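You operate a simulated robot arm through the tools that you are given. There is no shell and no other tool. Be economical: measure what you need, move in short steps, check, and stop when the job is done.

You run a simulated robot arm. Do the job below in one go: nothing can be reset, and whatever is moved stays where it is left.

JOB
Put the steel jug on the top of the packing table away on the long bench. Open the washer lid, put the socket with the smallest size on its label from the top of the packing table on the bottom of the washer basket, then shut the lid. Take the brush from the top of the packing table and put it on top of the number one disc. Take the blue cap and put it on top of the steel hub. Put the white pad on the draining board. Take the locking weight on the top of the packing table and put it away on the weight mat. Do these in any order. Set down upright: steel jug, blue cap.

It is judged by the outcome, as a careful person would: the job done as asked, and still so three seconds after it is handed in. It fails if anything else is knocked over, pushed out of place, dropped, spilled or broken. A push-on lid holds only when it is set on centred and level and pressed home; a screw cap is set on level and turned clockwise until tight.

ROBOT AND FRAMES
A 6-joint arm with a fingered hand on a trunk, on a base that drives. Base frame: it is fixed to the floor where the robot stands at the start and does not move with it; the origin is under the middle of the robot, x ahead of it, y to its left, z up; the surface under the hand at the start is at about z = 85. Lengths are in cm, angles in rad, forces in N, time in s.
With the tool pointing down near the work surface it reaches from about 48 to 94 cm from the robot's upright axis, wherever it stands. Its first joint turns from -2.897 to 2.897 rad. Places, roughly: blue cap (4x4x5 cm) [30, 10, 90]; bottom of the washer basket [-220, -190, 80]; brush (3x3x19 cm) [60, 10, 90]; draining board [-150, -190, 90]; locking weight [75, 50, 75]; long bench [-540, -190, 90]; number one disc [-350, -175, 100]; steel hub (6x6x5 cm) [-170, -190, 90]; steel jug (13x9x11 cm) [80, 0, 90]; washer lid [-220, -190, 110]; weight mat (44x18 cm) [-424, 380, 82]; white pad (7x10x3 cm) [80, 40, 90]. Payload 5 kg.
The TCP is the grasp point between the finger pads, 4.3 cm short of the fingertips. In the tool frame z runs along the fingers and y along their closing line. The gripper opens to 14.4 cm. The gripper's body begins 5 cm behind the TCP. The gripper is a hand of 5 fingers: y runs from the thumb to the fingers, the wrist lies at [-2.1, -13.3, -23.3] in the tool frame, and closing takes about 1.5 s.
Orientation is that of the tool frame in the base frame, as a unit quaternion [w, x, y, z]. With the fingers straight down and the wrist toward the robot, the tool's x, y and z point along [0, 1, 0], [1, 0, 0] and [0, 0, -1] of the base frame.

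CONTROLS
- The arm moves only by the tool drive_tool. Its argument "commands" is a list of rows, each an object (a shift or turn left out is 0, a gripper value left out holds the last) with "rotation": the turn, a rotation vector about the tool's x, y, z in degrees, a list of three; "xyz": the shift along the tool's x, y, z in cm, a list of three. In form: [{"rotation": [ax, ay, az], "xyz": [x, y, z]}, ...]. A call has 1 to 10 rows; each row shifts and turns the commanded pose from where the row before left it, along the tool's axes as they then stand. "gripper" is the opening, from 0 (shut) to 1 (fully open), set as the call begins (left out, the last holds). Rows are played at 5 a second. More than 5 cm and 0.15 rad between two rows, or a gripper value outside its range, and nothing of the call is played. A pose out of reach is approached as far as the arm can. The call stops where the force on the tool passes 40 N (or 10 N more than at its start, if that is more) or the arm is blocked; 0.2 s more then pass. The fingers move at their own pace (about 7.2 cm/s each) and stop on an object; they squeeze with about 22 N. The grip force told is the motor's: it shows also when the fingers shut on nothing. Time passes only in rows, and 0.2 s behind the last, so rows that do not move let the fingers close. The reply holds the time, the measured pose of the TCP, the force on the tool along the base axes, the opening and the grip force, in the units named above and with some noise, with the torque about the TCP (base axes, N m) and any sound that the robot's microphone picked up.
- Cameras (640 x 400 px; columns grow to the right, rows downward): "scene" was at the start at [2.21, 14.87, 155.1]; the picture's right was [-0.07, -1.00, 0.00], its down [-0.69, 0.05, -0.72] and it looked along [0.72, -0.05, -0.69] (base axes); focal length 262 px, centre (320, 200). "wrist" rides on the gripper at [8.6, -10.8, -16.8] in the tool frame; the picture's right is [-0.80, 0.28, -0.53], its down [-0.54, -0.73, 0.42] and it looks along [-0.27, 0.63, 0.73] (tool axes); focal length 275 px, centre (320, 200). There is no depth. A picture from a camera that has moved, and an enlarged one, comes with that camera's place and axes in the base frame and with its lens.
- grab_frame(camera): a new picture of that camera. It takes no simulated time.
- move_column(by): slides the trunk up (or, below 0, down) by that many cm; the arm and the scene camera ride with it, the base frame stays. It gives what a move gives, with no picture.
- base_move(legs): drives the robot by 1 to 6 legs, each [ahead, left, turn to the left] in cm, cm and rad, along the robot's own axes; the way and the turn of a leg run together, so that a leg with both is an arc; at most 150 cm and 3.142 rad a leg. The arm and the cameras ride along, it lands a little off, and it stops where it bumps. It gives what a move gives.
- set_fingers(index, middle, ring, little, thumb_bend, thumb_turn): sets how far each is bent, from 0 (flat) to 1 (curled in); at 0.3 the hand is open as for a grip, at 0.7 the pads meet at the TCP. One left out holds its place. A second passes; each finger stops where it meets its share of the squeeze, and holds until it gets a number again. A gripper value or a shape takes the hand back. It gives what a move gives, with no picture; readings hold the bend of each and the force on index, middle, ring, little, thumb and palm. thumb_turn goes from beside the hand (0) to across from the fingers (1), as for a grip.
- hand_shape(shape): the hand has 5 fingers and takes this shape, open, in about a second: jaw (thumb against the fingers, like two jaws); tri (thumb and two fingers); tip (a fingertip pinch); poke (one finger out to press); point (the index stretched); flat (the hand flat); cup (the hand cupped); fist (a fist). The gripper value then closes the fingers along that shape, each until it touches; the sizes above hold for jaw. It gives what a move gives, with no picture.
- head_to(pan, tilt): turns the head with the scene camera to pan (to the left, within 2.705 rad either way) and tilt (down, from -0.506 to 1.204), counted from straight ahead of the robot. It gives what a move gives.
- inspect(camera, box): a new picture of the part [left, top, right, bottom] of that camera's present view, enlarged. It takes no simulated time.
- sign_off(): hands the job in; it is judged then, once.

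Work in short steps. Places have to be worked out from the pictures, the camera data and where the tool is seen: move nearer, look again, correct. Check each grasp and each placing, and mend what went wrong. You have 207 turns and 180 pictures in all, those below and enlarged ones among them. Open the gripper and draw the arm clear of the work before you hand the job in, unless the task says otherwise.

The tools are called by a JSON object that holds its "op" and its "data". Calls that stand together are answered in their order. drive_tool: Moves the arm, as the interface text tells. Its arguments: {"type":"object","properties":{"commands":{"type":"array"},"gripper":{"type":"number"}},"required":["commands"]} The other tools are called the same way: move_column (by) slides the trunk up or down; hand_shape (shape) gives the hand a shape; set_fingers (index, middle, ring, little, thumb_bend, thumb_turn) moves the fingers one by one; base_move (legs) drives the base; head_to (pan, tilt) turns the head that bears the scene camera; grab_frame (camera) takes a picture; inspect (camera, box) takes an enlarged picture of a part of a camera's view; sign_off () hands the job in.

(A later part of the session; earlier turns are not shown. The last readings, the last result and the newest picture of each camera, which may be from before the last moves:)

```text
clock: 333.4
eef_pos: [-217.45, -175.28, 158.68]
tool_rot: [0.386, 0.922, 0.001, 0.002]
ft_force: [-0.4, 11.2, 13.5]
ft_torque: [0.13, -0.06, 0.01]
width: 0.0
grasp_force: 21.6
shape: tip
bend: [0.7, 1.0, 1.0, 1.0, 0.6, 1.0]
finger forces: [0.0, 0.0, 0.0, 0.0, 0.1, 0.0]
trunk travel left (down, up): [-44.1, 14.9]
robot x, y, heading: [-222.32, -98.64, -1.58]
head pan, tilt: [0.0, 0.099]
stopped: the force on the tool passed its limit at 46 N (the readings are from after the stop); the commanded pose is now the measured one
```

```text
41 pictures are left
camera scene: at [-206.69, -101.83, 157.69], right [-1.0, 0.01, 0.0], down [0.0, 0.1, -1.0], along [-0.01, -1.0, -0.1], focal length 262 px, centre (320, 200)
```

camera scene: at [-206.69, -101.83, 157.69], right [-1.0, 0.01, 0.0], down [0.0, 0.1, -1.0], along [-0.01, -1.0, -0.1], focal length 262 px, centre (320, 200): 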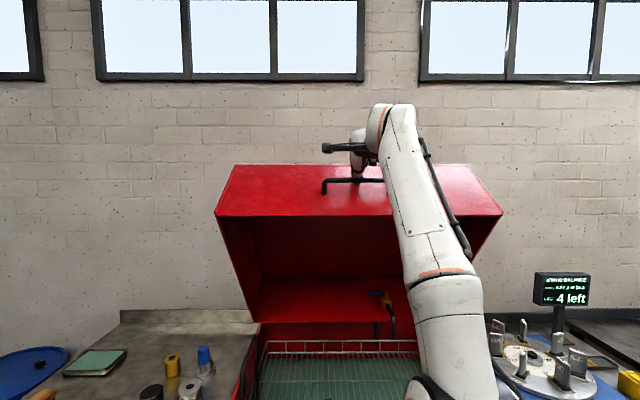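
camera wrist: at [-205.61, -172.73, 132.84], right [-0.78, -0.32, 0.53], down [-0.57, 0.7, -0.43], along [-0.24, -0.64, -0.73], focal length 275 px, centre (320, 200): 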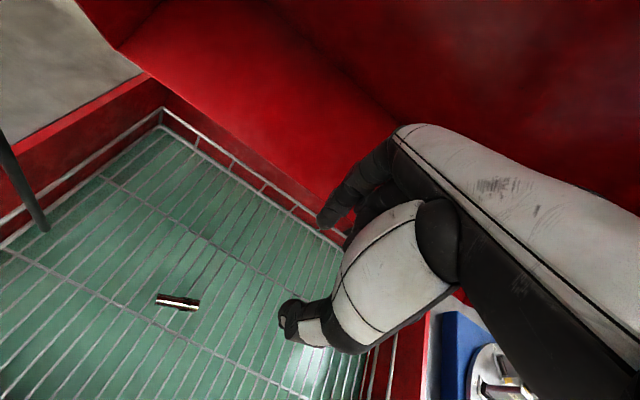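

The lid is coming down. I keep alternating: back a little, then lower the trunk.

{"op": "base_move", "data": {"legs": [[-4, 0, 0]]}}

{"op": "move_column", "data": {"by": -14}}

{"op": "base_move", "data": {"legs": [[-4, 0, 0]]}}

{"op": "move_column", "data": {"by": -14}}

{"op": "grab_frame", "data": {"camera": "scene"}}

```text
clock: 334.3
eef_pos: [-217.45, -171.71, 158.18]
tool_rot: [0.383, 0.924, 0.0, 0.002]
ft_force: [0.4, 1.1, 1.1]
ft_torque: [-0.03, 0.0, 0.02]
width: 0.0
grasp_force: 21.6
shape: tip
bend: [0.7, 1.0, 1.0, 1.0, 0.59, 1.0]
finger forces: [0.0, 0.0, 0.1, 0.0, 0.0, 0.1]
trunk travel left (down, up): [-44.1, 14.9]
robot x, y, heading: [-222.3, -94.65, -1.577]
head pan, tilt: [0.0, 0.099]
```

```text
clock: 335.2
eef_pos: [-217.44, -170.36, 153.91]
tool_rot: [0.397, 0.918, 0.0, 0.003]
ft_force: [1.4, 12.1, 10.0]
ft_torque: [0.23, -0.04, 0.05]
width: 0.01
grasp_force: 22.7
shape: tip
bend: [0.7, 1.0, 1.0, 1.0, 0.6, 1.0]
finger forces: [0.0, 0.0, 0.1, 0.0, 0.0, 0.0]
trunk travel left (down, up): [-38.0, 21.0]
robot x, y, heading: [-221.91, -94.51, -1.574]
head pan, tilt: [0.0, 0.099]
stopped: the force on the tool passed its limit at 47 N (the readings are from after the stop); the commanded pose is now the measured one
```

```text
clock: 336.1
eef_pos: [-217.44, -166.84, 153.43]
tool_rot: [0.394, 0.919, 0.0, 0.003]
ft_force: [-0.4, 0.8, 0.6]
ft_torque: [0.0, 0.03, -0.03]
width: 0.0
grasp_force: 21.8
shape: tip
bend: [0.7, 1.0, 1.0, 1.0, 0.6, 1.0]
finger forces: [0.0, 0.0, 0.1, 0.0, 0.0, 0.0]
trunk travel left (down, up): [-38.0, 21.0]
robot x, y, heading: [-221.9, -90.69, -1.581]
head pan, tilt: [0.0, 0.099]
```

```text
clock: 337.0
eef_pos: [-217.39, -165.61, 147.71]
tool_rot: [0.406, 0.914, 0.001, 0.003]
ft_force: [0.6, 14.2, 8.9]
ft_torque: [0.3, -0.03, 0.04]
width: 0.0
grasp_force: 21.8
shape: tip
bend: [0.7, 1.0, 1.0, 1.0, 0.6, 1.0]
finger forces: [0.0, 0.1, 0.0, 0.1, 0.0, 0.0]
trunk travel left (down, up): [-30.7, 28.3]
robot x, y, heading: [-222.32, -90.9, -1.575]
head pan, tilt: [0.0, 0.099]
stopped: the force on the tool passed its limit at 46 N (the readings are from after the stop); the commanded pose is now the measured one
```

```text
40 pictures are left
camera scene: at [-206.65, -93.77, 144.26], right [-1.0, 0.0, 0.0], down [0.0, 0.1, -1.0], along [0.0, -1.0, -0.1], focal length 262 px, centre (320, 200)
```

scene: 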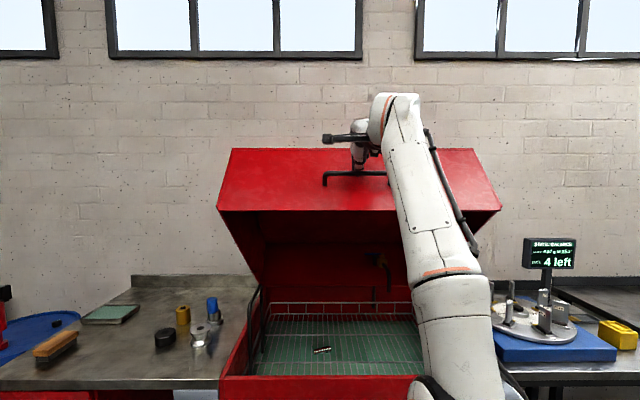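

Pressing the panel toward the hinge wastes force; the bar must be pulled along the arc. I ease the fingertips off the panel and pull the bar toward me and down.

{"op": "drive_tool", "data": {"commands": [{"xyz": [0, -0.19, -1.3]}, {"xyz": [0, -3.96, 0.3]}, {"xyz": [0, -3.96, 0.3]}, {"xyz": [0, -3.96, 0.4]}]}}

{"op": "grab_frame", "data": {"camera": "scene"}}

```text
clock: 338.0
eef_pos: [-217.25, -157.78, 138.79]
tool_rot: [0.404, 0.915, 0.001, 0.004]
ft_force: [-0.1, 1.2, 0.1]
ft_torque: [0.06, 0.0, -0.01]
width: 0.0
grasp_force: 21.8
shape: tip
bend: [0.7, 1.0, 1.0, 1.0, 0.59, 1.0]
finger forces: [0.0, 0.0, 0.1, 0.0, 0.0, 0.1]
trunk travel left (down, up): [-30.7, 28.3]
robot x, y, heading: [-222.1, -90.87, -1.575]
head pan, tilt: [0.0, 0.099]
```

```text
39 pictures are left
camera scene: at [-206.65, -94.06, 144.33], right [-1.0, 0.0, 0.0], down [0.0, 0.1, -1.0], along [0.0, -1.0, -0.1], focal length 262 px, centre (320, 200)
```

scene: 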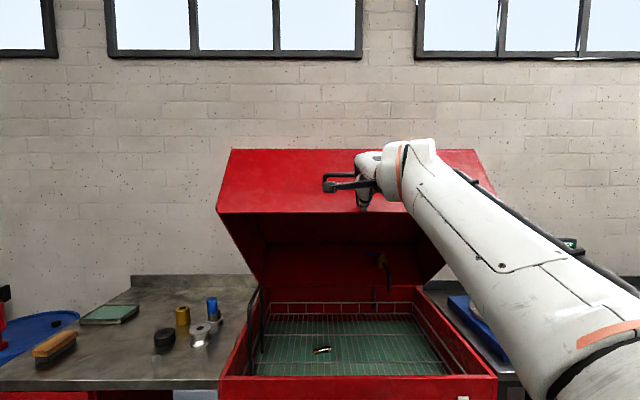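

The bar slipped out; better to press on the lid's top panel just behind its front corner. I raise 22 cm, drive 27 cm forward over it, and press down with the trunk.

{"op": "move_column", "data": {"by": 23}}

{"op": "base_move", "data": {"legs": [[28, 0, 0]]}}

{"op": "move_column", "data": {"by": -20}}

{"op": "grab_frame", "data": {"camera": "scene"}}

```text
clock: 340.4
eef_pos: [-217.29, -157.87, 161.63]
tool_rot: [0.403, 0.915, 0.001, 0.004]
ft_force: [0.3, 0.3, 0.1]
ft_torque: [0.01, -0.01, 0.0]
width: 0.0
grasp_force: 22.1
shape: tip
bend: [0.7, 1.0, 1.0, 1.0, 0.59, 1.0]
finger forces: [0.1, 0.1, 0.1, 0.0, 0.1, 0.0]
trunk travel left (down, up): [-53.7, 5.3]
robot x, y, heading: [-222.43, -90.88, -1.573]
head pan, tilt: [0.0, 0.099]
```

```text
clock: 342.4
eef_pos: [-217.02, -185.81, 161.38]
tool_rot: [0.401, 0.916, 0.003, 0.005]
ft_force: [-0.4, -0.1, -0.7]
ft_torque: [0.06, 0.01, 0.02]
width: 0.0
grasp_force: 21.6
shape: tip
bend: [0.7, 1.0, 1.0, 1.0, 0.59, 1.0]
finger forces: [0.0, 0.1, 0.0, 0.0, 0.0, 0.1]
trunk travel left (down, up): [-53.7, 5.3]
robot x, y, heading: [-222.14, -118.74, -1.569]
head pan, tilt: [0.0, 0.099]
```

```text
clock: 344.2
eef_pos: [-217.21, -184.71, 144.4]
tool_rot: [0.415, 0.91, 0.004, 0.004]
ft_force: [0.5, 15.5, 12.8]
ft_torque: [1.0, 0.41, -0.53]
width: 0.0
grasp_force: 22.5
shape: tip
bend: [0.7, 1.0, 1.0, 1.0, 0.59, 1.0]
finger forces: [0.1, 0.0, 0.0, 0.0, 0.2, 19.7]
trunk travel left (down, up): [-35.1, 23.9]
robot x, y, heading: [-222.24, -118.46, -1.565]
head pan, tilt: [0.0, 0.099]
stopped: the force on the tool passed its limit at 45 N (the readings are from after the stop); the commanded pose is now the measured one
```

```text
38 pictures are left
camera scene: at [-206.68, -121.48, 148.67], right [-1.0, 0.0, 0.0], down [0.0, 0.1, -1.0], along [0.0, -1.0, -0.1], focal length 262 px, centre (320, 200)
```

scene: 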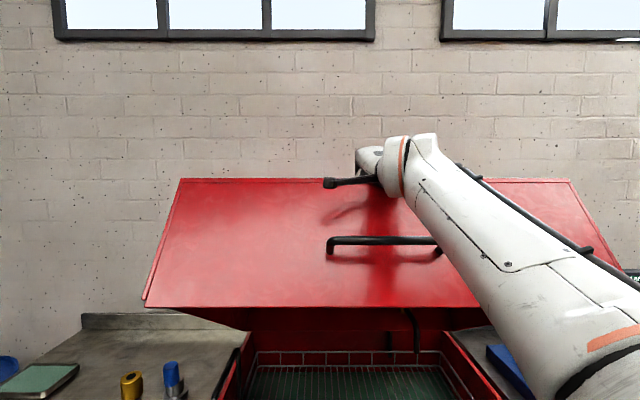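

The lid is moving down well. I ease back 4 cm and press on.

{"op": "base_move", "data": {"legs": [[-4, 0, 0]]}}

{"op": "move_column", "data": {"by": -16}}

{"op": "base_move", "data": {"legs": [[-3, 0, 0]]}}

{"op": "move_column", "data": {"by": -16}}

{"op": "grab_frame", "data": {"camera": "scene"}}

```text
clock: 345.1
eef_pos: [-217.19, -181.17, 143.92]
tool_rot: [0.41, 0.912, 0.003, 0.003]
ft_force: [-0.5, 0.8, 1.3]
ft_torque: [0.0, 0.03, 0.01]
width: 0.0
grasp_force: 22.2
shape: tip
bend: [0.7, 1.0, 1.0, 1.0, 0.59, 1.0]
finger forces: [0.0, 0.1, 0.0, 0.0, 0.0, 0.1]
trunk travel left (down, up): [-35.1, 23.9]
robot x, y, heading: [-222.56, -114.53, -1.574]
head pan, tilt: [0.0, 0.099]
```

```text
clock: 346.1
eef_pos: [-217.17, -179.89, 137.01]
tool_rot: [0.423, 0.906, 0.004, 0.005]
ft_force: [1.2, 20.2, 11.7]
ft_torque: [1.29, 0.3, -0.62]
width: 0.02
grasp_force: 22.2
shape: tip
bend: [0.7, 1.0, 1.0, 1.0, 0.59, 1.0]
finger forces: [0.0, 0.0, 0.1, 0.1, 0.0, 0.0]
trunk travel left (down, up): [-26.5, 32.5]
robot x, y, heading: [-222.26, -114.07, -1.574]
head pan, tilt: [0.0, 0.099]
stopped: the force on the tool passed its limit at 61 N (the readings are from after the stop); the commanded pose is now the measured one
```

```text
clock: 347.0
eef_pos: [-217.15, -177.62, 136.49]
tool_rot: [0.42, 0.908, 0.004, 0.005]
ft_force: [-0.1, -0.3, 0.2]
ft_torque: [0.0, 0.01, 0.0]
width: 0.01
grasp_force: 22.4
shape: tip
bend: [0.7, 1.0, 1.0, 1.0, 0.59, 1.0]
finger forces: [0.1, 0.0, 0.0, 0.0, 0.0, 0.0]
trunk travel left (down, up): [-26.5, 32.5]
robot x, y, heading: [-222.31, -111.13, -1.569]
head pan, tilt: [0.0, 0.099]
```

```text
clock: 348.8
eef_pos: [-217.17, -177.49, 120.43]
tool_rot: [0.419, 0.908, 0.004, 0.005]
ft_force: [0.0, 0.3, 0.1]
ft_torque: [-0.01, 0.01, -0.02]
width: 0.0
grasp_force: 22.3
shape: tip
bend: [0.7, 1.0, 1.0, 1.0, 0.59, 1.0]
finger forces: [0.1, 0.0, 0.0, 0.0, 0.0, 0.0]
trunk travel left (down, up): [-10.5, 48.5]
robot x, y, heading: [-222.37, -111.19, -1.565]
head pan, tilt: [0.0, 0.099]
```

```text
37 pictures are left
camera scene: at [-206.69, -114.76, 124.07], right [-1.0, 0.0, 0.0], down [0.0, 0.1, -1.0], along [0.0, -1.0, -0.1], focal length 262 px, centre (320, 200)
```

scene: 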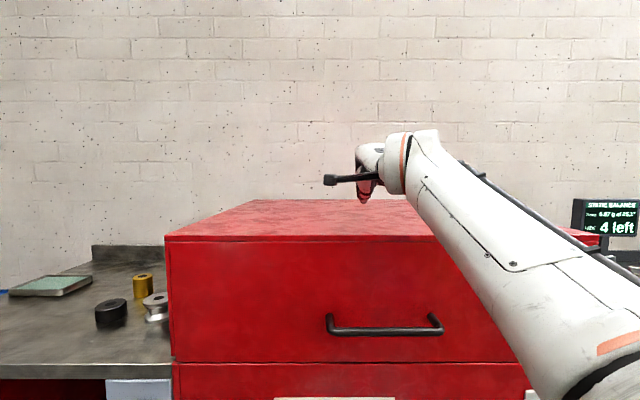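

The lid has closed. I check the seam closely.

{"op": "inspect", "data": {"camera": "scene", "box": [150, 220, 450, 400]}}

```text
2.13 times, centred on (300, 310) of scene
camera zoom: at [-206.69, -114.76, 124.07], right [-1.0, 0.0, 0.0], down [0.0, 0.1, -1.0], along [0.0, -1.0, -0.1], focal length 560 px, centre (363, -35)
```

zoom: 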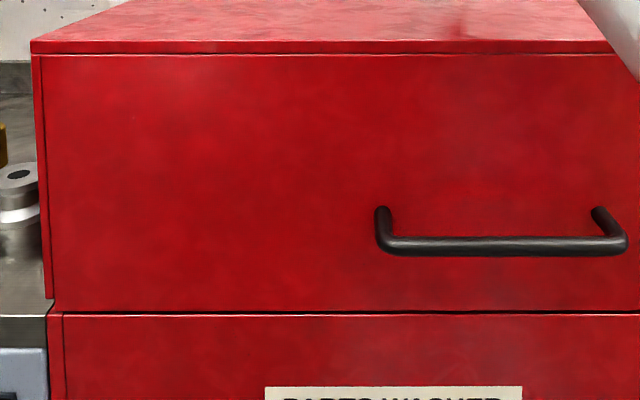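

The lid is shut flush. Next the steel jug: I back off, return to the table, and straighten the arm on the way.

{"op": "base_move", "data": {"legs": [[-16, 0, 0], [0, 0, 1.57], [0, -15, 0], [150, 0, 0], [25, 0, 0]]}}

{"op": "move_column", "data": {"by": 34}}

{"op": "drive_tool", "data": {"commands": [{"xyz": [0, -3.04, 2.6]}, {"xyz": [0, -3.04, 2.6]}, {"xyz": [0, -3.04, 2.6]}, {"xyz": [0, -3.04, 2.6]}, {"rotation": [8.2, 0, 0]}, {"rotation": [8.2, 0, 0]}, {"rotation": [8.2, 0, 0]}, {"rotation": [8.2, 0, 0]}, {"rotation": [8.2, 0, 0]}, {"rotation": [8.2, 0, 0]}], "gripper": 1.0}}

{"op": "hand_shape", "data": {"shape": "jaw"}}

```text
clock: 363.6
eef_pos: [19.65, -99.01, 120.5]
tool_rot: [0.289, 0.631, 0.653, 0.303]
ft_force: [-0.2, 0.1, -0.1]
ft_torque: [0.04, 0.05, -0.03]
width: 0.0
grasp_force: 22.2
shape: tip
bend: [0.7, 1.0, 1.0, 1.0, 0.59, 1.0]
finger forces: [0.1, 0.0, 0.0, 0.0, 0.0, 0.0]
trunk travel left (down, up): [-10.5, 48.5]
robot x, y, heading: [-46.27, -105.94, 0.029]
head pan, tilt: [0.0, 0.099]
```

```text
clock: 366.9
eef_pos: [19.78, -99.13, 154.44]
tool_rot: [0.289, 0.631, 0.653, 0.303]
ft_force: [0.4, 0.0, 0.0]
ft_torque: [-0.02, 0.02, 0.02]
width: 0.0
grasp_force: 22.4
shape: tip
bend: [0.7, 1.0, 1.0, 1.0, 0.59, 1.0]
finger forces: [0.1, 0.0, 0.1, 0.0, 0.1, 0.0]
trunk travel left (down, up): [-44.5, 14.5]
robot x, y, heading: [-46.37, -105.88, 0.03]
head pan, tilt: [0.0, 0.099]
```

```text
clock: 369.1
eef_pos: [20.02, -98.92, 138.33]
tool_rot: [0.0, 0.694, 0.72, 0.002]
ft_force: [1.4, -0.1, -0.7]
ft_torque: [0.01, 0.05, 0.02]
width: 14.42
grasp_force: 0.1
shape: tip
bend: [0.3, 0.98, 0.99, 0.99, 0.3, 0.98]
finger forces: [0.0, 0.0, 0.1, 0.0, 0.0, 0.0]
trunk travel left (down, up): [-44.5, 14.5]
robot x, y, heading: [-46.12, -105.6, 0.027]
head pan, tilt: [0.0, 0.099]
```

```text
clock: 370.0
eef_pos: [19.77, -98.79, 138.39]
tool_rot: [0.0, 0.693, 0.721, 0.005]
ft_force: [-0.4, -0.4, -0.4]
ft_torque: [0.01, 0.02, 0.0]
width: 14.4
grasp_force: 0.1
shape: jaw
bend: [0.3, 0.3, 0.3, 0.3, 0.3, 0.98]
finger forces: [0.1, 0.0, 0.0, 0.0, 0.0, 0.1]
trunk travel left (down, up): [-44.5, 14.5]
robot x, y, heading: [-46.09, -106.21, 0.025]
head pan, tilt: [0.0, 0.099]
```

The hand is upright again. Now up to the table in front of the jug.

{"op": "base_move", "data": {"legs": [[0, 98, -0.027], [45, 0, 0]]}}

{"op": "head_to", "data": {"pan": 0.0, "tilt": 0.7}}

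{"op": "grab_frame", "data": {"camera": "wrist"}}

{"op": "inspect", "data": {"camera": "scene", "box": [300, 100, 460, 220]}}

```text
clock: 377.4
eef_pos: [64.98, -4.03, 138.47]
tool_rot: [0.0, 0.707, 0.707, 0.004]
ft_force: [-0.5, 0.3, 0.8]
ft_torque: [0.0, 0.06, -0.02]
width: 14.36
grasp_force: 0.0
shape: jaw
bend: [0.3, 0.3, 0.3, 0.3, 0.3, 0.98]
finger forces: [0.1, 0.1, 0.1, 0.0, 0.1, 0.1]
trunk travel left (down, up): [-44.5, 14.5]
robot x, y, heading: [-1.45, -8.77, -0.015]
head pan, tilt: [0.0, 0.099]
```

```text
clock: 378.4
eef_pos: [64.99, -4.25, 138.4]
tool_rot: [0.0, 0.709, 0.706, 0.004]
ft_force: [-0.1, 0.9, 0.1]
ft_torque: [0.0, -0.03, 0.01]
width: 14.38
grasp_force: 0.0
shape: jaw
bend: [0.3, 0.3, 0.3, 0.3, 0.3, 0.98]
finger forces: [0.0, 0.0, 0.0, 0.0, 0.0, 0.0]
trunk travel left (down, up): [-44.5, 14.5]
robot x, y, heading: [-1.41, -8.87, -0.012]
head pan, tilt: [0.0, 0.7]
```

```text
35 pictures are left
camera wrist: at [54.14, 4.51, 155.22], right [0.28, -0.8, 0.53], down [-0.72, -0.54, -0.43], along [0.63, -0.27, -0.73], focal length 275 px, centre (320, 200)
```

wrist: 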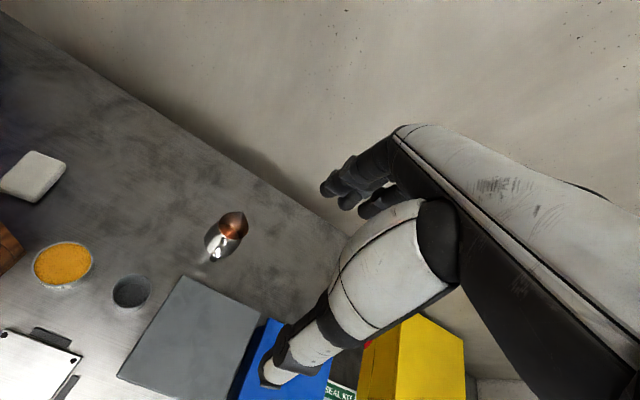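

```text
3.33 times, centred on (380, 160) of scene
camera zoom: at [1.34, 6.81, 152.59], right [-0.01, -1.0, 0.0], down [-0.64, 0.01, -0.77], along [0.77, -0.01, -0.64], focal length 875 px, centre (120, 333)
```

zoom: 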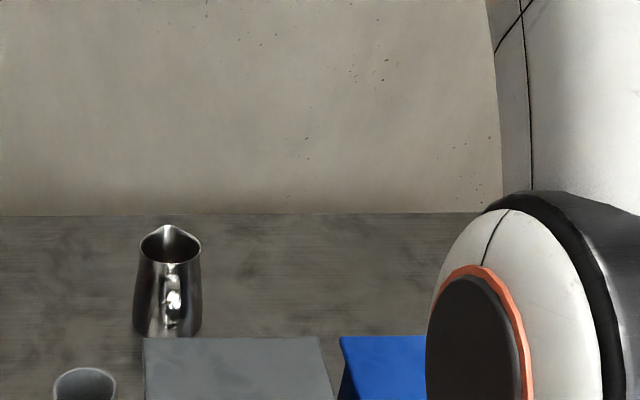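

The jug's body centre is about (83.5, 0), handle toward me, so I'll grip across y. I turn the hand -90° at this height, then move over the jug.

{"op": "drive_tool", "data": {"commands": [{"rotation": [0, 0, -8.5]}, {"rotation": [0, 0, -8.5]}, {"rotation": [0, 0, -8.5]}, {"rotation": [0, 0, -8.5]}, {"rotation": [0, 0, -8.5]}, {"rotation": [0, 0, -8.5]}, {"rotation": [0, 0, -8.5]}, {"rotation": [0, 0, -8.5]}, {"rotation": [0, 0, -8.5]}, {"rotation": [0, 0, -8.5]}]}}

{"op": "drive_tool", "data": {"commands": [{"rotation": [0, 0, -5]}, {"xyz": [-4.4, 1, 0]}, {"xyz": [-4.4, 1, 0]}, {"xyz": [-4.4, 1, 0]}, {"xyz": [-4.6, 1, 0]}, {"xyz": [0, 0, 5]}, {"xyz": [0, 0, 5]}, {"xyz": [0, 0, 5]}, {"xyz": [0, 0, 5]}, {}]}}

{"op": "grab_frame", "data": {"camera": "scene"}}

{"op": "grab_frame", "data": {"camera": "wrist"}}

```text
clock: 380.6
eef_pos: [60.02, 0.5, 133.38]
tool_rot: [0.003, 0.072, 0.997, 0.005]
ft_force: [0.2, 0.0, 0.2]
ft_torque: [0.0, 0.11, 0.01]
width: 14.4
grasp_force: 0.2
shape: jaw
bend: [0.3, 0.3, 0.3, 0.3, 0.3, 0.98]
finger forces: [0.0, 0.0, 0.0, 0.0, 0.1, 0.1]
out of reach, approached as far as the arm can: row 5, 6, 7, 8, 9, 10
trunk travel left (down, up): [-44.5, 14.5]
robot x, y, heading: [-1.32, -8.24, -0.011]
head pan, tilt: [0.0, 0.7]
```

```text
clock: 382.9
eef_pos: [62.0, 3.19, 110.56]
tool_rot: [0.003, 0.026, 1.0, 0.004]
ft_force: [-0.2, 0.4, -0.3]
ft_torque: [-0.01, -0.01, -0.01]
width: 14.37
grasp_force: 0.0
shape: jaw
bend: [0.3, 0.3, 0.3, 0.3, 0.3, 0.98]
finger forces: [0.0, 0.0, 0.1, 0.0, 0.1, 0.0]
out of reach, approached as far as the arm can: row 1, 2, 3, 4, 5
trunk travel left (down, up): [-44.5, 14.5]
robot x, y, heading: [-1.54, -8.69, -0.016]
head pan, tilt: [0.0, 0.7]
```

```text
33 pictures are left
camera scene: at [1.36, 6.81, 152.58], right [-0.01, -1.0, 0.0], down [-0.64, 0.01, -0.76], along [0.76, -0.01, -0.64], focal length 262 px, centre (320, 200)
```

scene: 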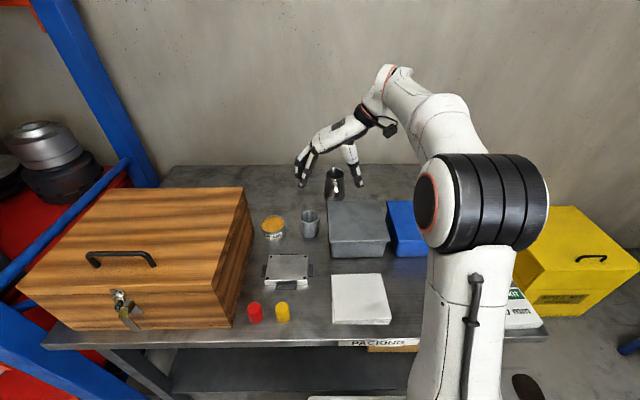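

```text
32 pictures are left
camera wrist: at [52.82, -7.17, 127.26], right [0.81, 0.24, 0.54], down [0.51, -0.75, -0.42], along [0.31, 0.62, -0.73], focal length 275 px, centre (320, 200)
```

wrist: 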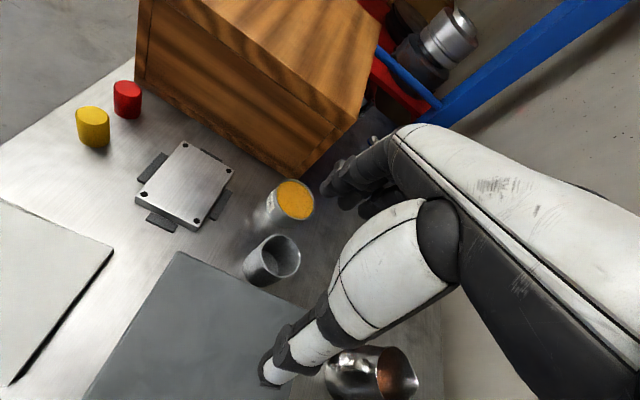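

At this lower height there should be more reach. I move forward over the jug.

{"op": "drive_tool", "data": {"commands": [{"rotation": [0, 0, -3]}, {"xyz": [-4.2, -0.7, 0]}, {"xyz": [-4.2, -0.7, 0]}, {"xyz": [-4.2, -0.6, 0]}, {"xyz": [-4.2, -0.6, 0]}, {"xyz": [-4.0, -0.5, 0]}, {}]}}

{"op": "grab_frame", "data": {"camera": "wrist"}}

{"op": "inspect", "data": {"camera": "scene", "box": [260, 100, 420, 220]}}

```text
clock: 384.4
eef_pos: [74.29, 1.18, 107.6]
tool_rot: [0.004, 0.002, 1.0, 0.004]
ft_force: [0.0, 0.0, -0.5]
ft_torque: [0.01, 0.03, -0.02]
width: 14.4
grasp_force: 0.1
shape: jaw
bend: [0.3, 0.3, 0.3, 0.3, 0.3, 0.98]
finger forces: [0.0, 0.0, 0.0, 0.1, 0.0, 0.0]
out of reach, approached as far as the arm can: row 4, 5, 6
trunk travel left (down, up): [-44.5, 14.5]
robot x, y, heading: [-1.58, -8.66, -0.012]
head pan, tilt: [0.0, 0.7]
```

```text
31 pictures are left
camera wrist: at [65.76, -9.75, 124.3], right [0.79, 0.28, 0.54], down [0.54, -0.72, -0.42], along [0.27, 0.63, -0.73], focal length 275 px, centre (320, 200)
```

wrist: 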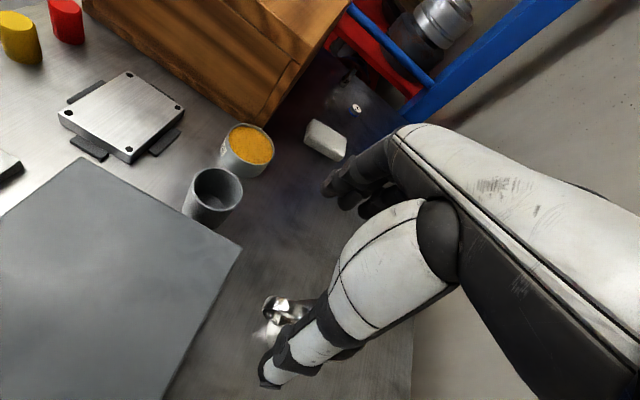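

```text
3.33 times, centred on (340, 160) of scene
camera zoom: at [1.37, 6.81, 152.58], right [-0.01, -1.0, 0.0], down [-0.64, 0.01, -0.76], along [0.76, -0.01, -0.64], focal length 875 px, centre (253, 333)
```

zoom: 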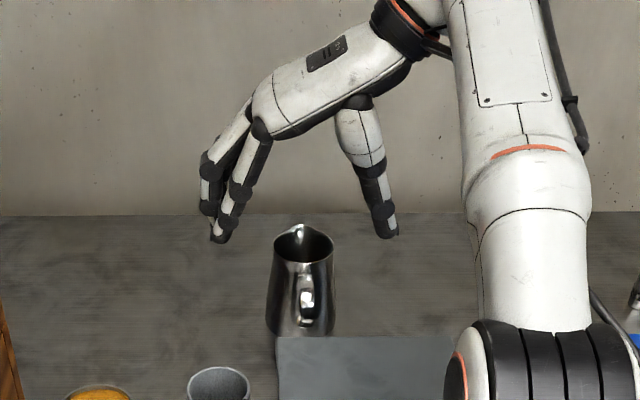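

Forward reach is short with the wrist sideways. I turn the hand back by 30° (thumb still clear of the handle), go 3 cm nearer, and move over the jug's centre.

{"op": "base_move", "data": {"legs": [[3, 0, 0]]}}

{"op": "drive_tool", "data": {"commands": [{"rotation": [0, 0, 7.5]}, {"rotation": [0, 0, 7.5]}, {"rotation": [0, 0, 7.5]}, {"rotation": [0, 0, 7.5]}, {"xyz": [-2.7, 0.9, 0]}, {"xyz": [-2.8, 0.9, 0]}, {"xyz": [0, 0, 2]}, {}]}}

{"op": "grab_frame", "data": {"camera": "wrist"}}

{"op": "inspect", "data": {"camera": "scene", "box": [260, 100, 420, 220]}}

```text
clock: 385.5
eef_pos: [77.2, 1.01, 107.35]
tool_rot: [0.002, 0.001, 1.0, 0.003]
ft_force: [0.4, -0.4, -0.6]
ft_torque: [-0.02, 0.04, 0.0]
width: 14.41
grasp_force: 0.0
shape: jaw
bend: [0.3, 0.3, 0.3, 0.3, 0.3, 0.98]
finger forces: [0.1, 0.1, 0.0, 0.0, 0.0, 0.0]
trunk travel left (down, up): [-44.5, 14.5]
robot x, y, heading: [1.37, -8.16, -0.012]
head pan, tilt: [0.0, 0.7]
stopped in leg 1: the robot was blocked; the commanded pose is now the measured one
```

```text
clock: 387.3
eef_pos: [84.2, -0.01, 106.29]
tool_rot: [-0.001, 0.26, 0.966, 0.003]
ft_force: [0.8, -0.3, 0.0]
ft_torque: [0.02, 0.03, -0.01]
width: 14.4
grasp_force: 0.1
shape: jaw
bend: [0.3, 0.3, 0.3, 0.3, 0.3, 0.98]
finger forces: [0.0, 0.0, 0.0, 0.0, 0.0, 0.0]
out of reach, approached as far as the arm can: row 1, 2, 3, 4, 5, 6, 7
trunk travel left (down, up): [-44.5, 14.5]
robot x, y, heading: [1.51, -9.14, -0.008]
head pan, tilt: [0.0, 0.7]
```

```text
29 pictures are left
camera wrist: at [71.35, -5.16, 123.09], right [0.83, -0.16, 0.53], down [0.11, -0.9, -0.43], along [0.55, 0.41, -0.73], focal length 275 px, centre (320, 200)
```

wrist: 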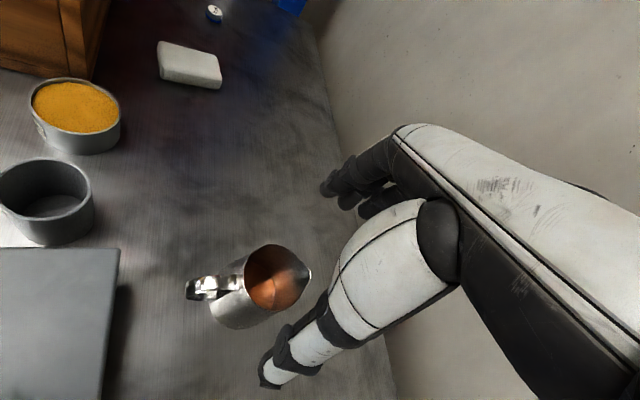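

```text
3.33 times, centred on (340, 160) of scene
camera zoom: at [4.15, 6.77, 152.58], right [-0.01, -1.0, 0.0], down [-0.64, 0.01, -0.76], along [0.76, -0.01, -0.64], focal length 875 px, centre (253, 333)
```

zoom: 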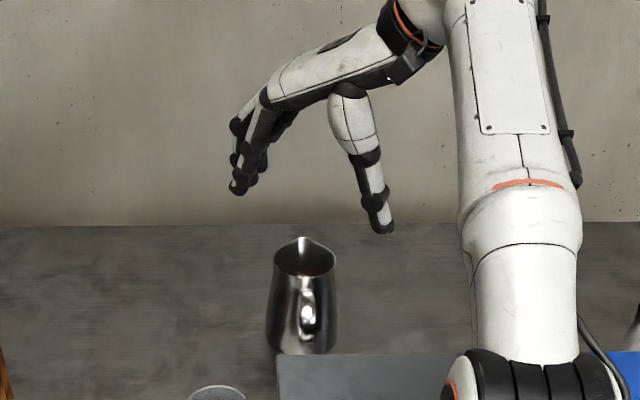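

The jug's rim is centred under the hand, handle well clear of the thumb. I back the base off the contact by 1 cm (compensating), and lower around the jug.

{"op": "drive_tool", "data": {"commands": [{"xyz": [0, 0, 3.5]}, {"xyz": [0, 0, 3.5]}, {"xyz": [0, 0, 3.5]}, {"xyz": [0, 0, 2.8]}, {}]}}

{"op": "inspect", "data": {"camera": "scene", "box": [260, 120, 420, 240]}}

```text
clock: 388.5
eef_pos: [87.41, -0.1, 93.84]
tool_rot: [0.0, 0.258, 0.966, 0.003]
ft_force: [-0.5, -0.2, 0.8]
ft_torque: [-0.02, 0.05, 0.03]
width: 14.38
grasp_force: 0.1
shape: jaw
bend: [0.3, 0.3, 0.3, 0.3, 0.3, 0.98]
finger forces: [0.0, 0.0, 0.0, 0.1, 0.0, 0.0]
out of reach, approached as far as the arm can: row 1, 2, 3, 4
trunk travel left (down, up): [-44.5, 14.5]
robot x, y, heading: [1.64, -8.75, -0.013]
head pan, tilt: [0.0, 0.7]
```

```text
3.33 times, centred on (340, 180) of scene
camera zoom: at [4.11, 6.77, 152.59], right [-0.01, -1.0, 0.0], down [-0.64, 0.01, -0.76], along [0.76, -0.01, -0.64], focal length 875 px, centre (253, 267)
```

zoom: 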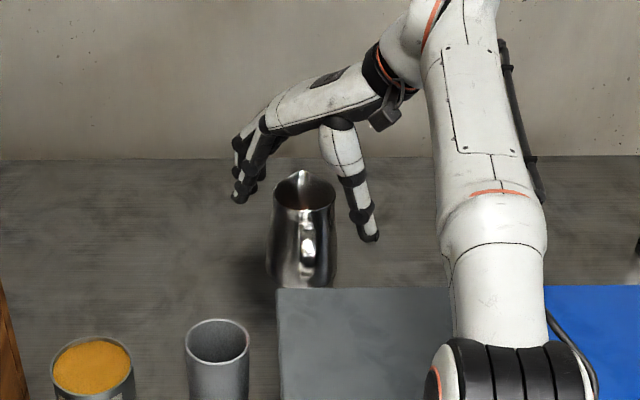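

The TCP drifted 3 cm forward while lowering. I bring it back over the centre and down one more centimetre, then close.

{"op": "drive_tool", "data": {"commands": [{"xyz": [1.5, -0.85, 0]}, {"xyz": [1.4, -0.8, 0.6]}, {}]}}

{"op": "drive_tool", "data": {"commands": [{}, {}, {}, {}, {}, {}, {}], "gripper": 0.0}}

{"op": "inspect", "data": {"camera": "scene", "box": [260, 120, 420, 240]}}

```text
clock: 389.3
eef_pos: [87.48, -0.24, 93.94]
tool_rot: [0.001, 0.26, 0.966, 0.003]
ft_force: [0.0, -0.3, 0.1]
ft_torque: [0.01, 0.02, -0.02]
width: 14.37
grasp_force: 0.1
shape: jaw
bend: [0.3, 0.3, 0.3, 0.3, 0.3, 0.98]
finger forces: [0.0, 0.1, 0.0, 0.0, 0.0, 0.0]
out of reach, approached as far as the arm can: row 1, 2
trunk travel left (down, up): [-44.5, 14.5]
robot x, y, heading: [1.75, -8.77, -0.016]
head pan, tilt: [0.0, 0.7]
```

```text
clock: 390.9
eef_pos: [87.52, -0.31, 93.95]
tool_rot: [0.001, 0.26, 0.966, 0.004]
ft_force: [0.8, -1.0, 1.7]
ft_torque: [0.05, -0.06, 0.05]
width: 3.53
grasp_force: 22.2
shape: jaw
bend: [0.73, 0.7, 0.7, 0.7, 0.72, 1.0]
finger forces: [13.5, 0.7, 0.1, 0.0, 14.0, 0.0]
trunk travel left (down, up): [-44.5, 14.5]
robot x, y, heading: [1.32, -8.59, -0.012]
head pan, tilt: [0.0, 0.7]
```

```text
3.33 times, centred on (340, 180) of scene
camera zoom: at [4.08, 6.75, 152.59], right [-0.01, -1.0, 0.0], down [-0.64, 0.01, -0.76], along [0.76, -0.01, -0.64], focal length 875 px, centre (253, 267)
```

zoom: 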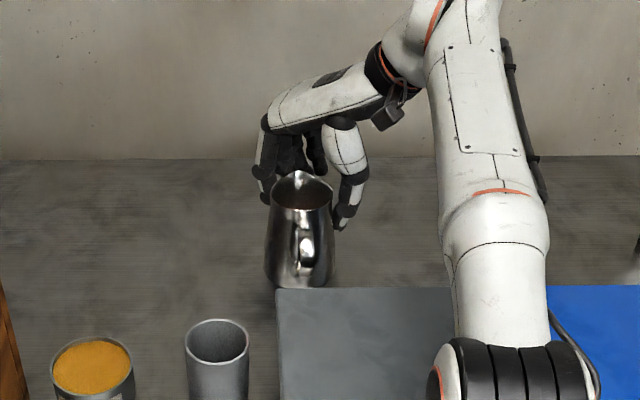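

That gripped only the jug's rear and the arm is at its limit. I open, rise, and turn the hand back to about -35°, where the arm has more freedom.

{"op": "drive_tool", "data": {"commands": [{}, {}, {}, {}, {}, {"xyz": [0, 0, -3]}, {"xyz": [0, 0, -4]}, {"xyz": [0, 0, -5]}], "gripper": 1.0}}

{"op": "drive_tool", "data": {"commands": [{"rotation": [0, 0, 6]}, {"rotation": [0, 0, 6]}, {"rotation": [0, 0, 6]}, {"rotation": [0, 0, 6]}, {"xyz": [0, 0, 0.5]}, {}]}}

{"op": "grab_frame", "data": {"camera": "wrist"}}

```text
clock: 392.7
eef_pos: [84.68, -0.07, 104.71]
tool_rot: [-0.002, 0.259, 0.966, 0.002]
ft_force: [0.4, 0.0, -0.6]
ft_torque: [0.03, 0.06, 0.02]
width: 14.38
grasp_force: 0.0
shape: jaw
bend: [0.3, 0.3, 0.3, 0.3, 0.3, 0.98]
finger forces: [0.0, 0.0, 0.0, 0.0, 0.0, 0.1]
out of reach, approached as far as the arm can: row 6, 7, 8
trunk travel left (down, up): [-44.5, 14.5]
robot x, y, heading: [1.25, -8.75, -0.007]
head pan, tilt: [0.0, 0.7]
```

```text
clock: 394.1
eef_pos: [89.06, -0.35, 106.01]
tool_rot: [-0.002, 0.455, 0.89, 0.003]
ft_force: [-0.1, -0.3, 0.3]
ft_torque: [0.01, 0.04, 0.01]
width: 14.37
grasp_force: 0.1
shape: jaw
bend: [0.3, 0.3, 0.3, 0.3, 0.3, 0.98]
finger forces: [0.0, 0.2, 0.0, 0.1, 0.1, 0.0]
out of reach, approached as far as the arm can: row 1, 2, 3, 4
trunk travel left (down, up): [-44.5, 14.5]
robot x, y, heading: [1.28, -8.89, -0.01]
head pan, tilt: [0.0, 0.7]
```

```text
25 pictures are left
camera wrist: at [75.28, 0.18, 122.83], right [0.7, -0.48, 0.53], down [-0.27, -0.86, -0.43], along [0.66, 0.16, -0.73], focal length 275 px, centre (320, 200)
```

wrist: 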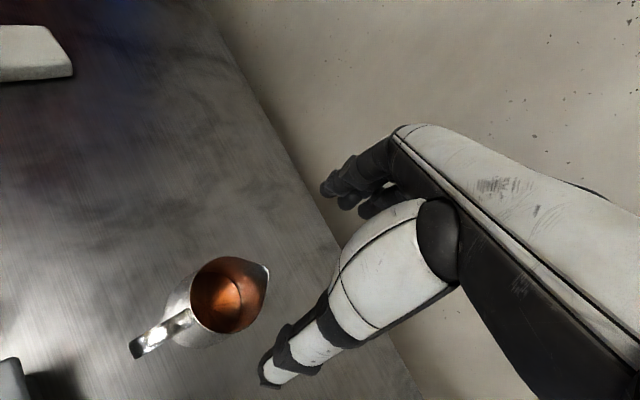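

The jug is empty and upright. From here rows are reachable again; I move back over the jug's centre and lower in one go, checking position.

{"op": "drive_tool", "data": {"commands": [{"xyz": [1.7, -2.1, 0]}, {"xyz": [1.78, -2.17, 0]}, {"xyz": [0, 0, 2]}, {}]}}

{"op": "drive_tool", "data": {"commands": [{"xyz": [0, 0, 3.5]}, {"xyz": [0, 0, 3.5]}, {"xyz": [0, 0, 3]}, {}]}}

{"op": "grab_frame", "data": {"camera": "wrist"}}

```text
clock: 395.1
eef_pos: [89.31, -0.33, 105.39]
tool_rot: [0.0, 0.455, 0.89, 0.003]
ft_force: [-0.3, -1.0, -0.4]
ft_torque: [-0.01, 0.03, 0.04]
width: 14.41
grasp_force: 0.1
shape: jaw
bend: [0.3, 0.3, 0.3, 0.3, 0.3, 0.98]
finger forces: [0.0, 0.1, 0.0, 0.1, 0.0, 0.0]
out of reach, approached as far as the arm can: row 1, 2, 3
trunk travel left (down, up): [-44.5, 14.5]
robot x, y, heading: [1.58, -8.73, -0.013]
head pan, tilt: [0.0, 0.7]
```

```text
clock: 396.1
eef_pos: [91.89, -0.38, 96.1]
tool_rot: [-0.002, 0.455, 0.89, 0.003]
ft_force: [0.3, -0.5, -0.8]
ft_torque: [0.02, 0.01, -0.06]
width: 14.38
grasp_force: 0.1
shape: jaw
bend: [0.3, 0.3, 0.3, 0.3, 0.3, 0.98]
finger forces: [0.0, 0.1, 0.0, 0.1, 0.1, 0.0]
out of reach, approached as far as the arm can: row 1, 2, 3
trunk travel left (down, up): [-44.5, 14.5]
robot x, y, heading: [1.39, -8.6, -0.011]
head pan, tilt: [0.0, 0.7]
```

```text
24 pictures are left
camera wrist: at [78.12, 0.23, 112.87], right [0.7, -0.48, 0.53], down [-0.27, -0.86, -0.43], along [0.67, 0.16, -0.73], focal length 275 px, centre (320, 200)
```

wrist: 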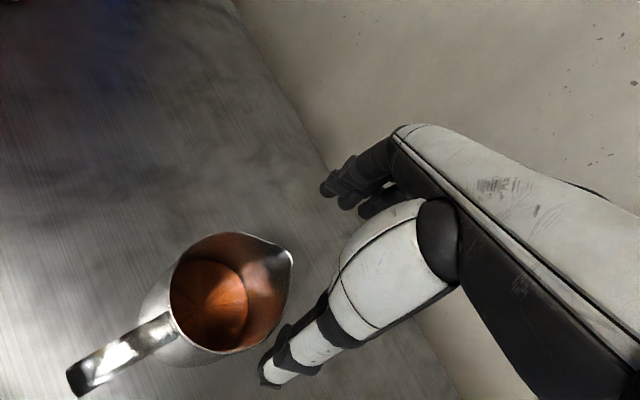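

The elbow seems stretched straight. I rise, and turn the hand back to the standard direction so the elbow bends again.

{"op": "drive_tool", "data": {"commands": [{"xyz": [0, 0, -4]}, {"xyz": [0, 0, -4]}, {"xyz": [0, 0, -4]}, {"rotation": [0, 0, 7.2], "xyz": [0, -2, -1]}, {"rotation": [0, 0, 7.2], "xyz": [0, -2, -1]}, {"rotation": [0, 0, 7.2], "xyz": [0, -2, -1]}, {"rotation": [0, 0, 7.2], "xyz": [0, -2, -1]}, {"rotation": [0, 0, 7.2], "xyz": [0, -2, -1]}, {"xyz": [0, -3, 0]}, {"xyz": [0, -3, 0]}]}}

```text
clock: 398.3
eef_pos: [73.74, -4.07, 111.96]
tool_rot: [0.0, 0.708, 0.707, 0.004]
ft_force: [0.4, 0.8, 0.5]
ft_torque: [0.03, 0.0, -0.01]
width: 14.38
grasp_force: 0.0
shape: jaw
bend: [0.3, 0.3, 0.3, 0.3, 0.3, 0.98]
finger forces: [0.0, 0.1, 0.0, 0.0, 0.0, 0.0]
out of reach, approached as far as the arm can: row 1, 2, 3
trunk travel left (down, up): [-44.5, 14.5]
robot x, y, heading: [1.12, -8.56, -0.014]
head pan, tilt: [0.0, 0.7]
```

Free again. I now turn only -45° from here (the wrist stays nearer), then move over the jug's centre.

{"op": "drive_tool", "data": {"commands": [{"rotation": [0, 0, -7.5]}, {"rotation": [0, 0, -7.5]}, {"rotation": [0, 0, -7.5]}, {"rotation": [0, 0, -7.5]}, {"rotation": [0, 0, -7.5]}, {"rotation": [0, 0, -7.5]}, {"xyz": [-1.35, 3.3, 0]}, {"xyz": [-1.35, 3.3, 0]}, {"xyz": [-1.3, 3.2, 0]}, {}]}}

{"op": "grab_frame", "data": {"camera": "wrist"}}

```text
clock: 400.5
eef_pos: [83.39, 0.04, 112.06]
tool_rot: [0.0, 0.384, 0.924, 0.003]
ft_force: [0.9, -0.5, -1.0]
ft_torque: [0.0, 0.03, 0.04]
width: 14.39
grasp_force: 0.1
shape: jaw
bend: [0.3, 0.3, 0.3, 0.3, 0.3, 0.98]
finger forces: [0.0, 0.0, 0.1, 0.0, 0.1, 0.0]
trunk travel left (down, up): [-44.5, 14.5]
robot x, y, heading: [1.7, -8.88, -0.018]
head pan, tilt: [0.0, 0.7]
```

```text
23 pictures are left
camera wrist: at [69.67, -1.5, 128.77], right [0.76, -0.37, 0.54], down [-0.13, -0.89, -0.43], along [0.64, 0.26, -0.73], focal length 275 px, centre (320, 200)
```

wrist: 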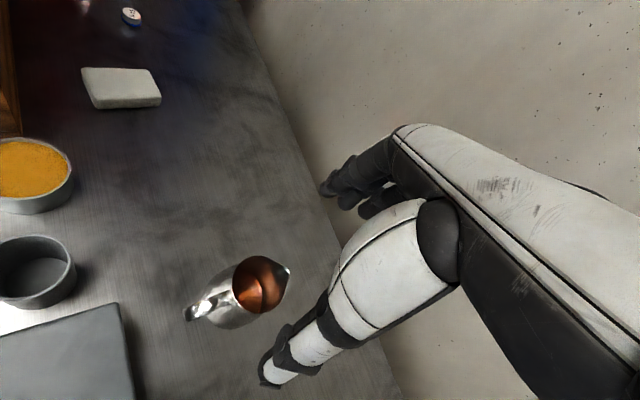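

Rim centre is 0.9 cm further along the closing line; handle is clear of the thumb. I correct and descend to z 93.

{"op": "drive_tool", "data": {"commands": [{"xyz": [-0.3, 0.9, 3]}, {"xyz": [0, 0, 4]}, {"xyz": [0, 0, 4]}, {"xyz": [0, 0, 4]}, {"xyz": [0, 0, 2.5]}, {"xyz": [0, 0, 1.6]}, {}]}}

{"op": "drive_tool", "data": {"commands": [{}, {}, {}, {}, {}, {}, {}], "gripper": 0.0}}

{"op": "grab_frame", "data": {"camera": "wrist"}}

```text
clock: 402.1
eef_pos: [84.54, 0.72, 93.12]
tool_rot: [0.001, 0.383, 0.924, 0.004]
ft_force: [1.1, 0.4, 0.1]
ft_torque: [0.02, 0.03, -0.02]
width: 14.4
grasp_force: 0.1
shape: jaw
bend: [0.3, 0.3, 0.3, 0.3, 0.3, 0.98]
finger forces: [0.0, 0.1, 0.0, 0.0, 0.0, 0.0]
trunk travel left (down, up): [-44.5, 14.5]
robot x, y, heading: [1.29, -8.68, -0.008]
head pan, tilt: [0.0, 0.7]
```

```text
clock: 403.7
eef_pos: [84.69, 0.7, 93.06]
tool_rot: [0.001, 0.383, 0.924, 0.004]
ft_force: [-0.6, -1.4, 0.0]
ft_torque: [-0.03, 0.02, -0.01]
width: 7.22
grasp_force: 22.1
shape: jaw
bend: [0.74, 0.47, 0.48, 0.45, 0.68, 1.0]
finger forces: [10.8, 6.7, 0.0, 0.1, 18.2, 0.0]
trunk travel left (down, up): [-44.5, 14.5]
robot x, y, heading: [1.38, -8.56, -0.014]
head pan, tilt: [0.0, 0.7]
```

```text
22 pictures are left
camera wrist: at [70.79, -0.93, 109.83], right [0.76, -0.37, 0.54], down [-0.13, -0.89, -0.43], along [0.64, 0.26, -0.73], focal length 275 px, centre (320, 200)
```

wrist: 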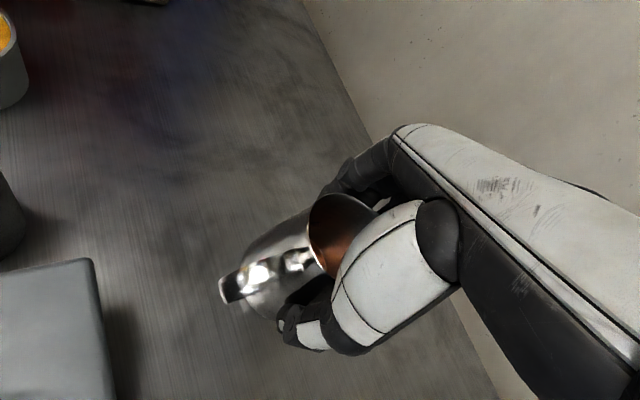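

The jug is held by thumb, index and middle. I lift it gently, back away from the table and drive to x about -345, then look further along.

{"op": "drive_tool", "data": {"commands": [{"xyz": [0, 0, -1]}, {"xyz": [0, 0, -2]}, {"xyz": [0, 0, -3]}, {"xyz": [0, 0, -4]}, {"xyz": [0, 0, -4]}, {"xyz": [0, 0, -4]}, {"xyz": [0, 0, -3]}]}}

{"op": "base_move", "data": {"legs": [[-47, 0, 0], [0, -104, 0.01], [-150, 0, 0], [-145, 0, 0]]}}

{"op": "head_to", "data": {"pan": -2.5, "tilt": 0.4}}

{"op": "grab_frame", "data": {"camera": "scene"}}

```text
clock: 405.3
eef_pos: [84.57, 0.57, 113.88]
tool_rot: [0.001, 0.385, 0.923, 0.004]
ft_force: [0.1, 0.1, -0.1]
ft_torque: [-0.06, -0.04, -0.04]
width: 7.13
grasp_force: 21.8
shape: jaw
bend: [0.74, 0.47, 0.49, 0.45, 0.68, 1.0]
finger forces: [11.4, 7.5, 0.0, 0.0, 18.4, 0.0]
trunk travel left (down, up): [-44.5, 14.5]
robot x, y, heading: [1.67, -8.82, -0.014]
head pan, tilt: [0.0, 0.7]
```

```text
clock: 426.9
eef_pos: [-260.04, -100.8, 113.96]
tool_rot: [0.001, 0.367, 0.93, 0.005]
ft_force: [0.2, 0.4, -3.6]
ft_torque: [0.0, 0.02, 0.0]
width: 7.16
grasp_force: 21.6
shape: jaw
bend: [0.74, 0.47, 0.49, 0.45, 0.68, 1.0]
finger forces: [11.4, 7.4, 0.0, 0.1, 18.3, 0.0]
trunk travel left (down, up): [-44.5, 14.5]
robot x, y, heading: [-342.84, -113.27, 0.021]
head pan, tilt: [0.0, 0.7]
```

```text
clock: 429.2
eef_pos: [-260.06, -100.65, 114.0]
tool_rot: [0.001, 0.366, 0.931, 0.004]
ft_force: [-1.1, -0.4, -2.9]
ft_torque: [-0.02, -0.06, 0.01]
width: 7.18
grasp_force: 22.3
shape: jaw
bend: [0.74, 0.47, 0.49, 0.45, 0.68, 1.0]
finger forces: [11.4, 7.5, 0.0, 0.1, 18.4, 0.0]
trunk travel left (down, up): [-44.5, 14.5]
robot x, y, heading: [-342.99, -113.14, 0.028]
head pan, tilt: [-2.499, 0.4]
```

```text
21 pictures are left
camera scene: at [-356.42, -103.47, 155.27], right [-0.62, 0.78, 0.0], down [0.31, 0.24, -0.92], along [-0.72, -0.57, -0.39], focal length 262 px, centre (320, 200)
```

scene: 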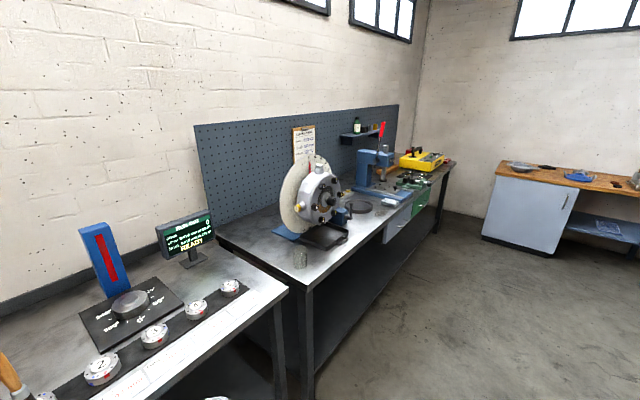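

The long bench is the one with the machines. I zoom in to find a free spot.

{"op": "inspect", "data": {"camera": "scene", "box": [260, 140, 470, 280]}}

```text
2.86 times, centred on (365, 210) of scene
camera zoom: at [-356.42, -103.47, 155.27], right [-0.62, 0.78, 0.0], down [0.31, 0.24, -0.92], along [-0.72, -0.57, -0.39], focal length 750 px, centre (191, 171)
```

zoom: 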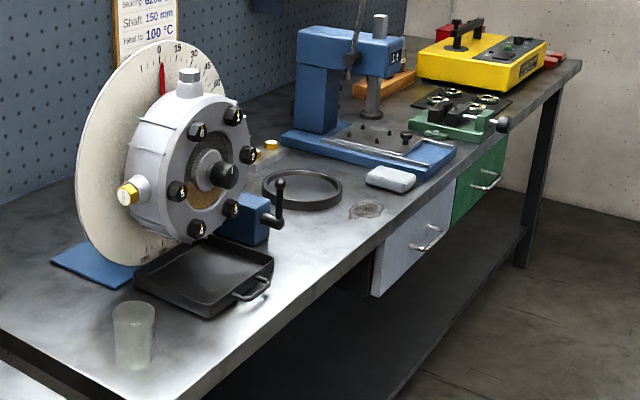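

I choose the free front stretch at about (-475, -166). I retract the arm 20 cm first, drive there, and turn to the bench.

{"op": "drive_tool", "data": {"commands": [{"xyz": [2.8, -2.8, 0]}, {"xyz": [2.8, -2.8, 0]}, {"xyz": [2.8, -2.8, 0]}, {"xyz": [2.8, -2.8, 0]}, {"xyz": [2.8, -2.8, 0]}, {}]}}

{"op": "base_move", "data": {"legs": [[-142, 0, -0.028], [0, 17, 0], [0, 0, -1.571]]}}

{"op": "head_to", "data": {"pan": 0.1, "tilt": 0.7}}

{"op": "grab_frame", "data": {"camera": "scene"}}

```text
clock: 430.6
eef_pos: [-265.3, -101.01, 122.33]
tool_rot: [0.0, 0.366, 0.931, 0.003]
ft_force: [0.2, -0.4, -2.9]
ft_torque: [0.01, -0.05, -0.01]
width: 7.17
grasp_force: 21.7
shape: jaw
bend: [0.74, 0.47, 0.49, 0.45, 0.68, 1.0]
finger forces: [11.4, 7.4, 0.0, 0.1, 18.1, 0.0]
out of reach, approached as far as the arm can: row 1, 2, 3, 4, 5
trunk travel left (down, up): [-44.5, 14.5]
robot x, y, heading: [-343.08, -113.31, 0.025]
head pan, tilt: [-2.499, 0.4]
```

```text
clock: 441.6
eef_pos: [-448.66, -167.88, 123.2]
tool_rot: [0.003, 0.843, 0.537, 0.017]
ft_force: [6.6, 8.1, 0.0]
ft_torque: [-0.25, -0.07, 0.72]
width: 7.16
grasp_force: 22.2
shape: jaw
bend: [0.74, 0.47, 0.45, 0.41, 0.68, 1.0]
finger forces: [11.7, 8.9, 0.0, 14.2, 19.0, 0.0]
trunk travel left (down, up): [-44.5, 14.5]
robot x, y, heading: [-483.48, -98.07, -1.262]
head pan, tilt: [-2.499, 0.4]
stopped in leg 3: the force on the tool passed its limit at 64 N (the readings are from after the stop); the commanded pose is now the measured one
```

```text
clock: 443.9
eef_pos: [-448.76, -167.94, 123.18]
tool_rot: [0.003, 0.844, 0.536, 0.017]
ft_force: [15.1, 15.9, 3.0]
ft_torque: [-0.27, -0.31, 1.42]
width: 7.13
grasp_force: 21.6
shape: jaw
bend: [0.74, 0.47, 0.47, 0.4, 0.68, 1.0]
finger forces: [11.9, 13.7, 1.7, 22.9, 19.1, 0.0]
trunk travel left (down, up): [-44.5, 14.5]
robot x, y, heading: [-483.38, -98.4, -1.263]
head pan, tilt: [0.099, 0.7]
```

```text
19 pictures are left
camera scene: at [-466.77, -95.64, 152.56], right [-0.92, -0.39, 0.0], down [-0.26, 0.59, -0.77], along [0.3, -0.7, -0.64], focal length 262 px, centre (320, 200)
```

scene: 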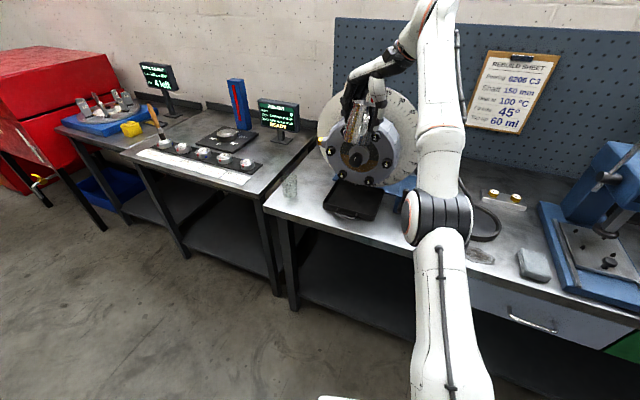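

The hand touched the machine while turning. I turn back at once, back away, and check.

{"op": "base_move", "data": {"legs": [[0, 0, 0.25], [-25, 0, 0]]}}

{"op": "grab_frame", "data": {"camera": "scene"}}

```text
clock: 446.5
eef_pos: [-445.63, -136.81, 123.18]
tool_rot: [0.0, 0.771, 0.636, 0.017]
ft_force: [0.5, 0.9, -3.9]
ft_torque: [-0.06, 0.0, 0.0]
width: 7.14
grasp_force: 21.7
shape: jaw
bend: [0.74, 0.47, 0.5, 0.46, 0.68, 1.0]
finger forces: [11.7, 7.7, 0.0, 0.0, 18.8, 0.0]
trunk travel left (down, up): [-44.5, 14.5]
robot x, y, heading: [-495.93, -77.44, -1.012]
head pan, tilt: [0.099, 0.7]
```

```text
18 pictures are left
camera scene: at [-481.01, -71.05, 152.59], right [-0.79, -0.61, 0.0], down [-0.39, 0.51, -0.76], along [0.47, -0.61, -0.64], focal length 262 px, centre (320, 200)
```

scene: 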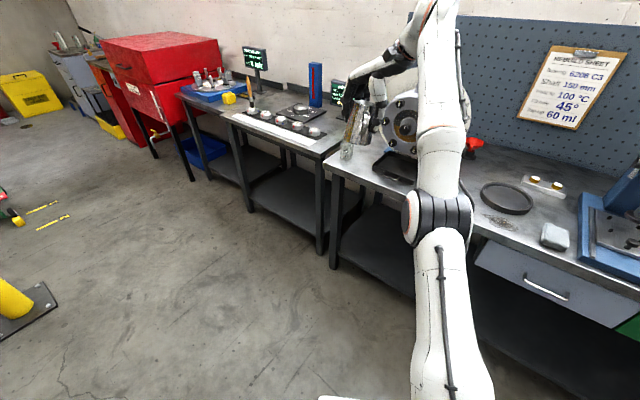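

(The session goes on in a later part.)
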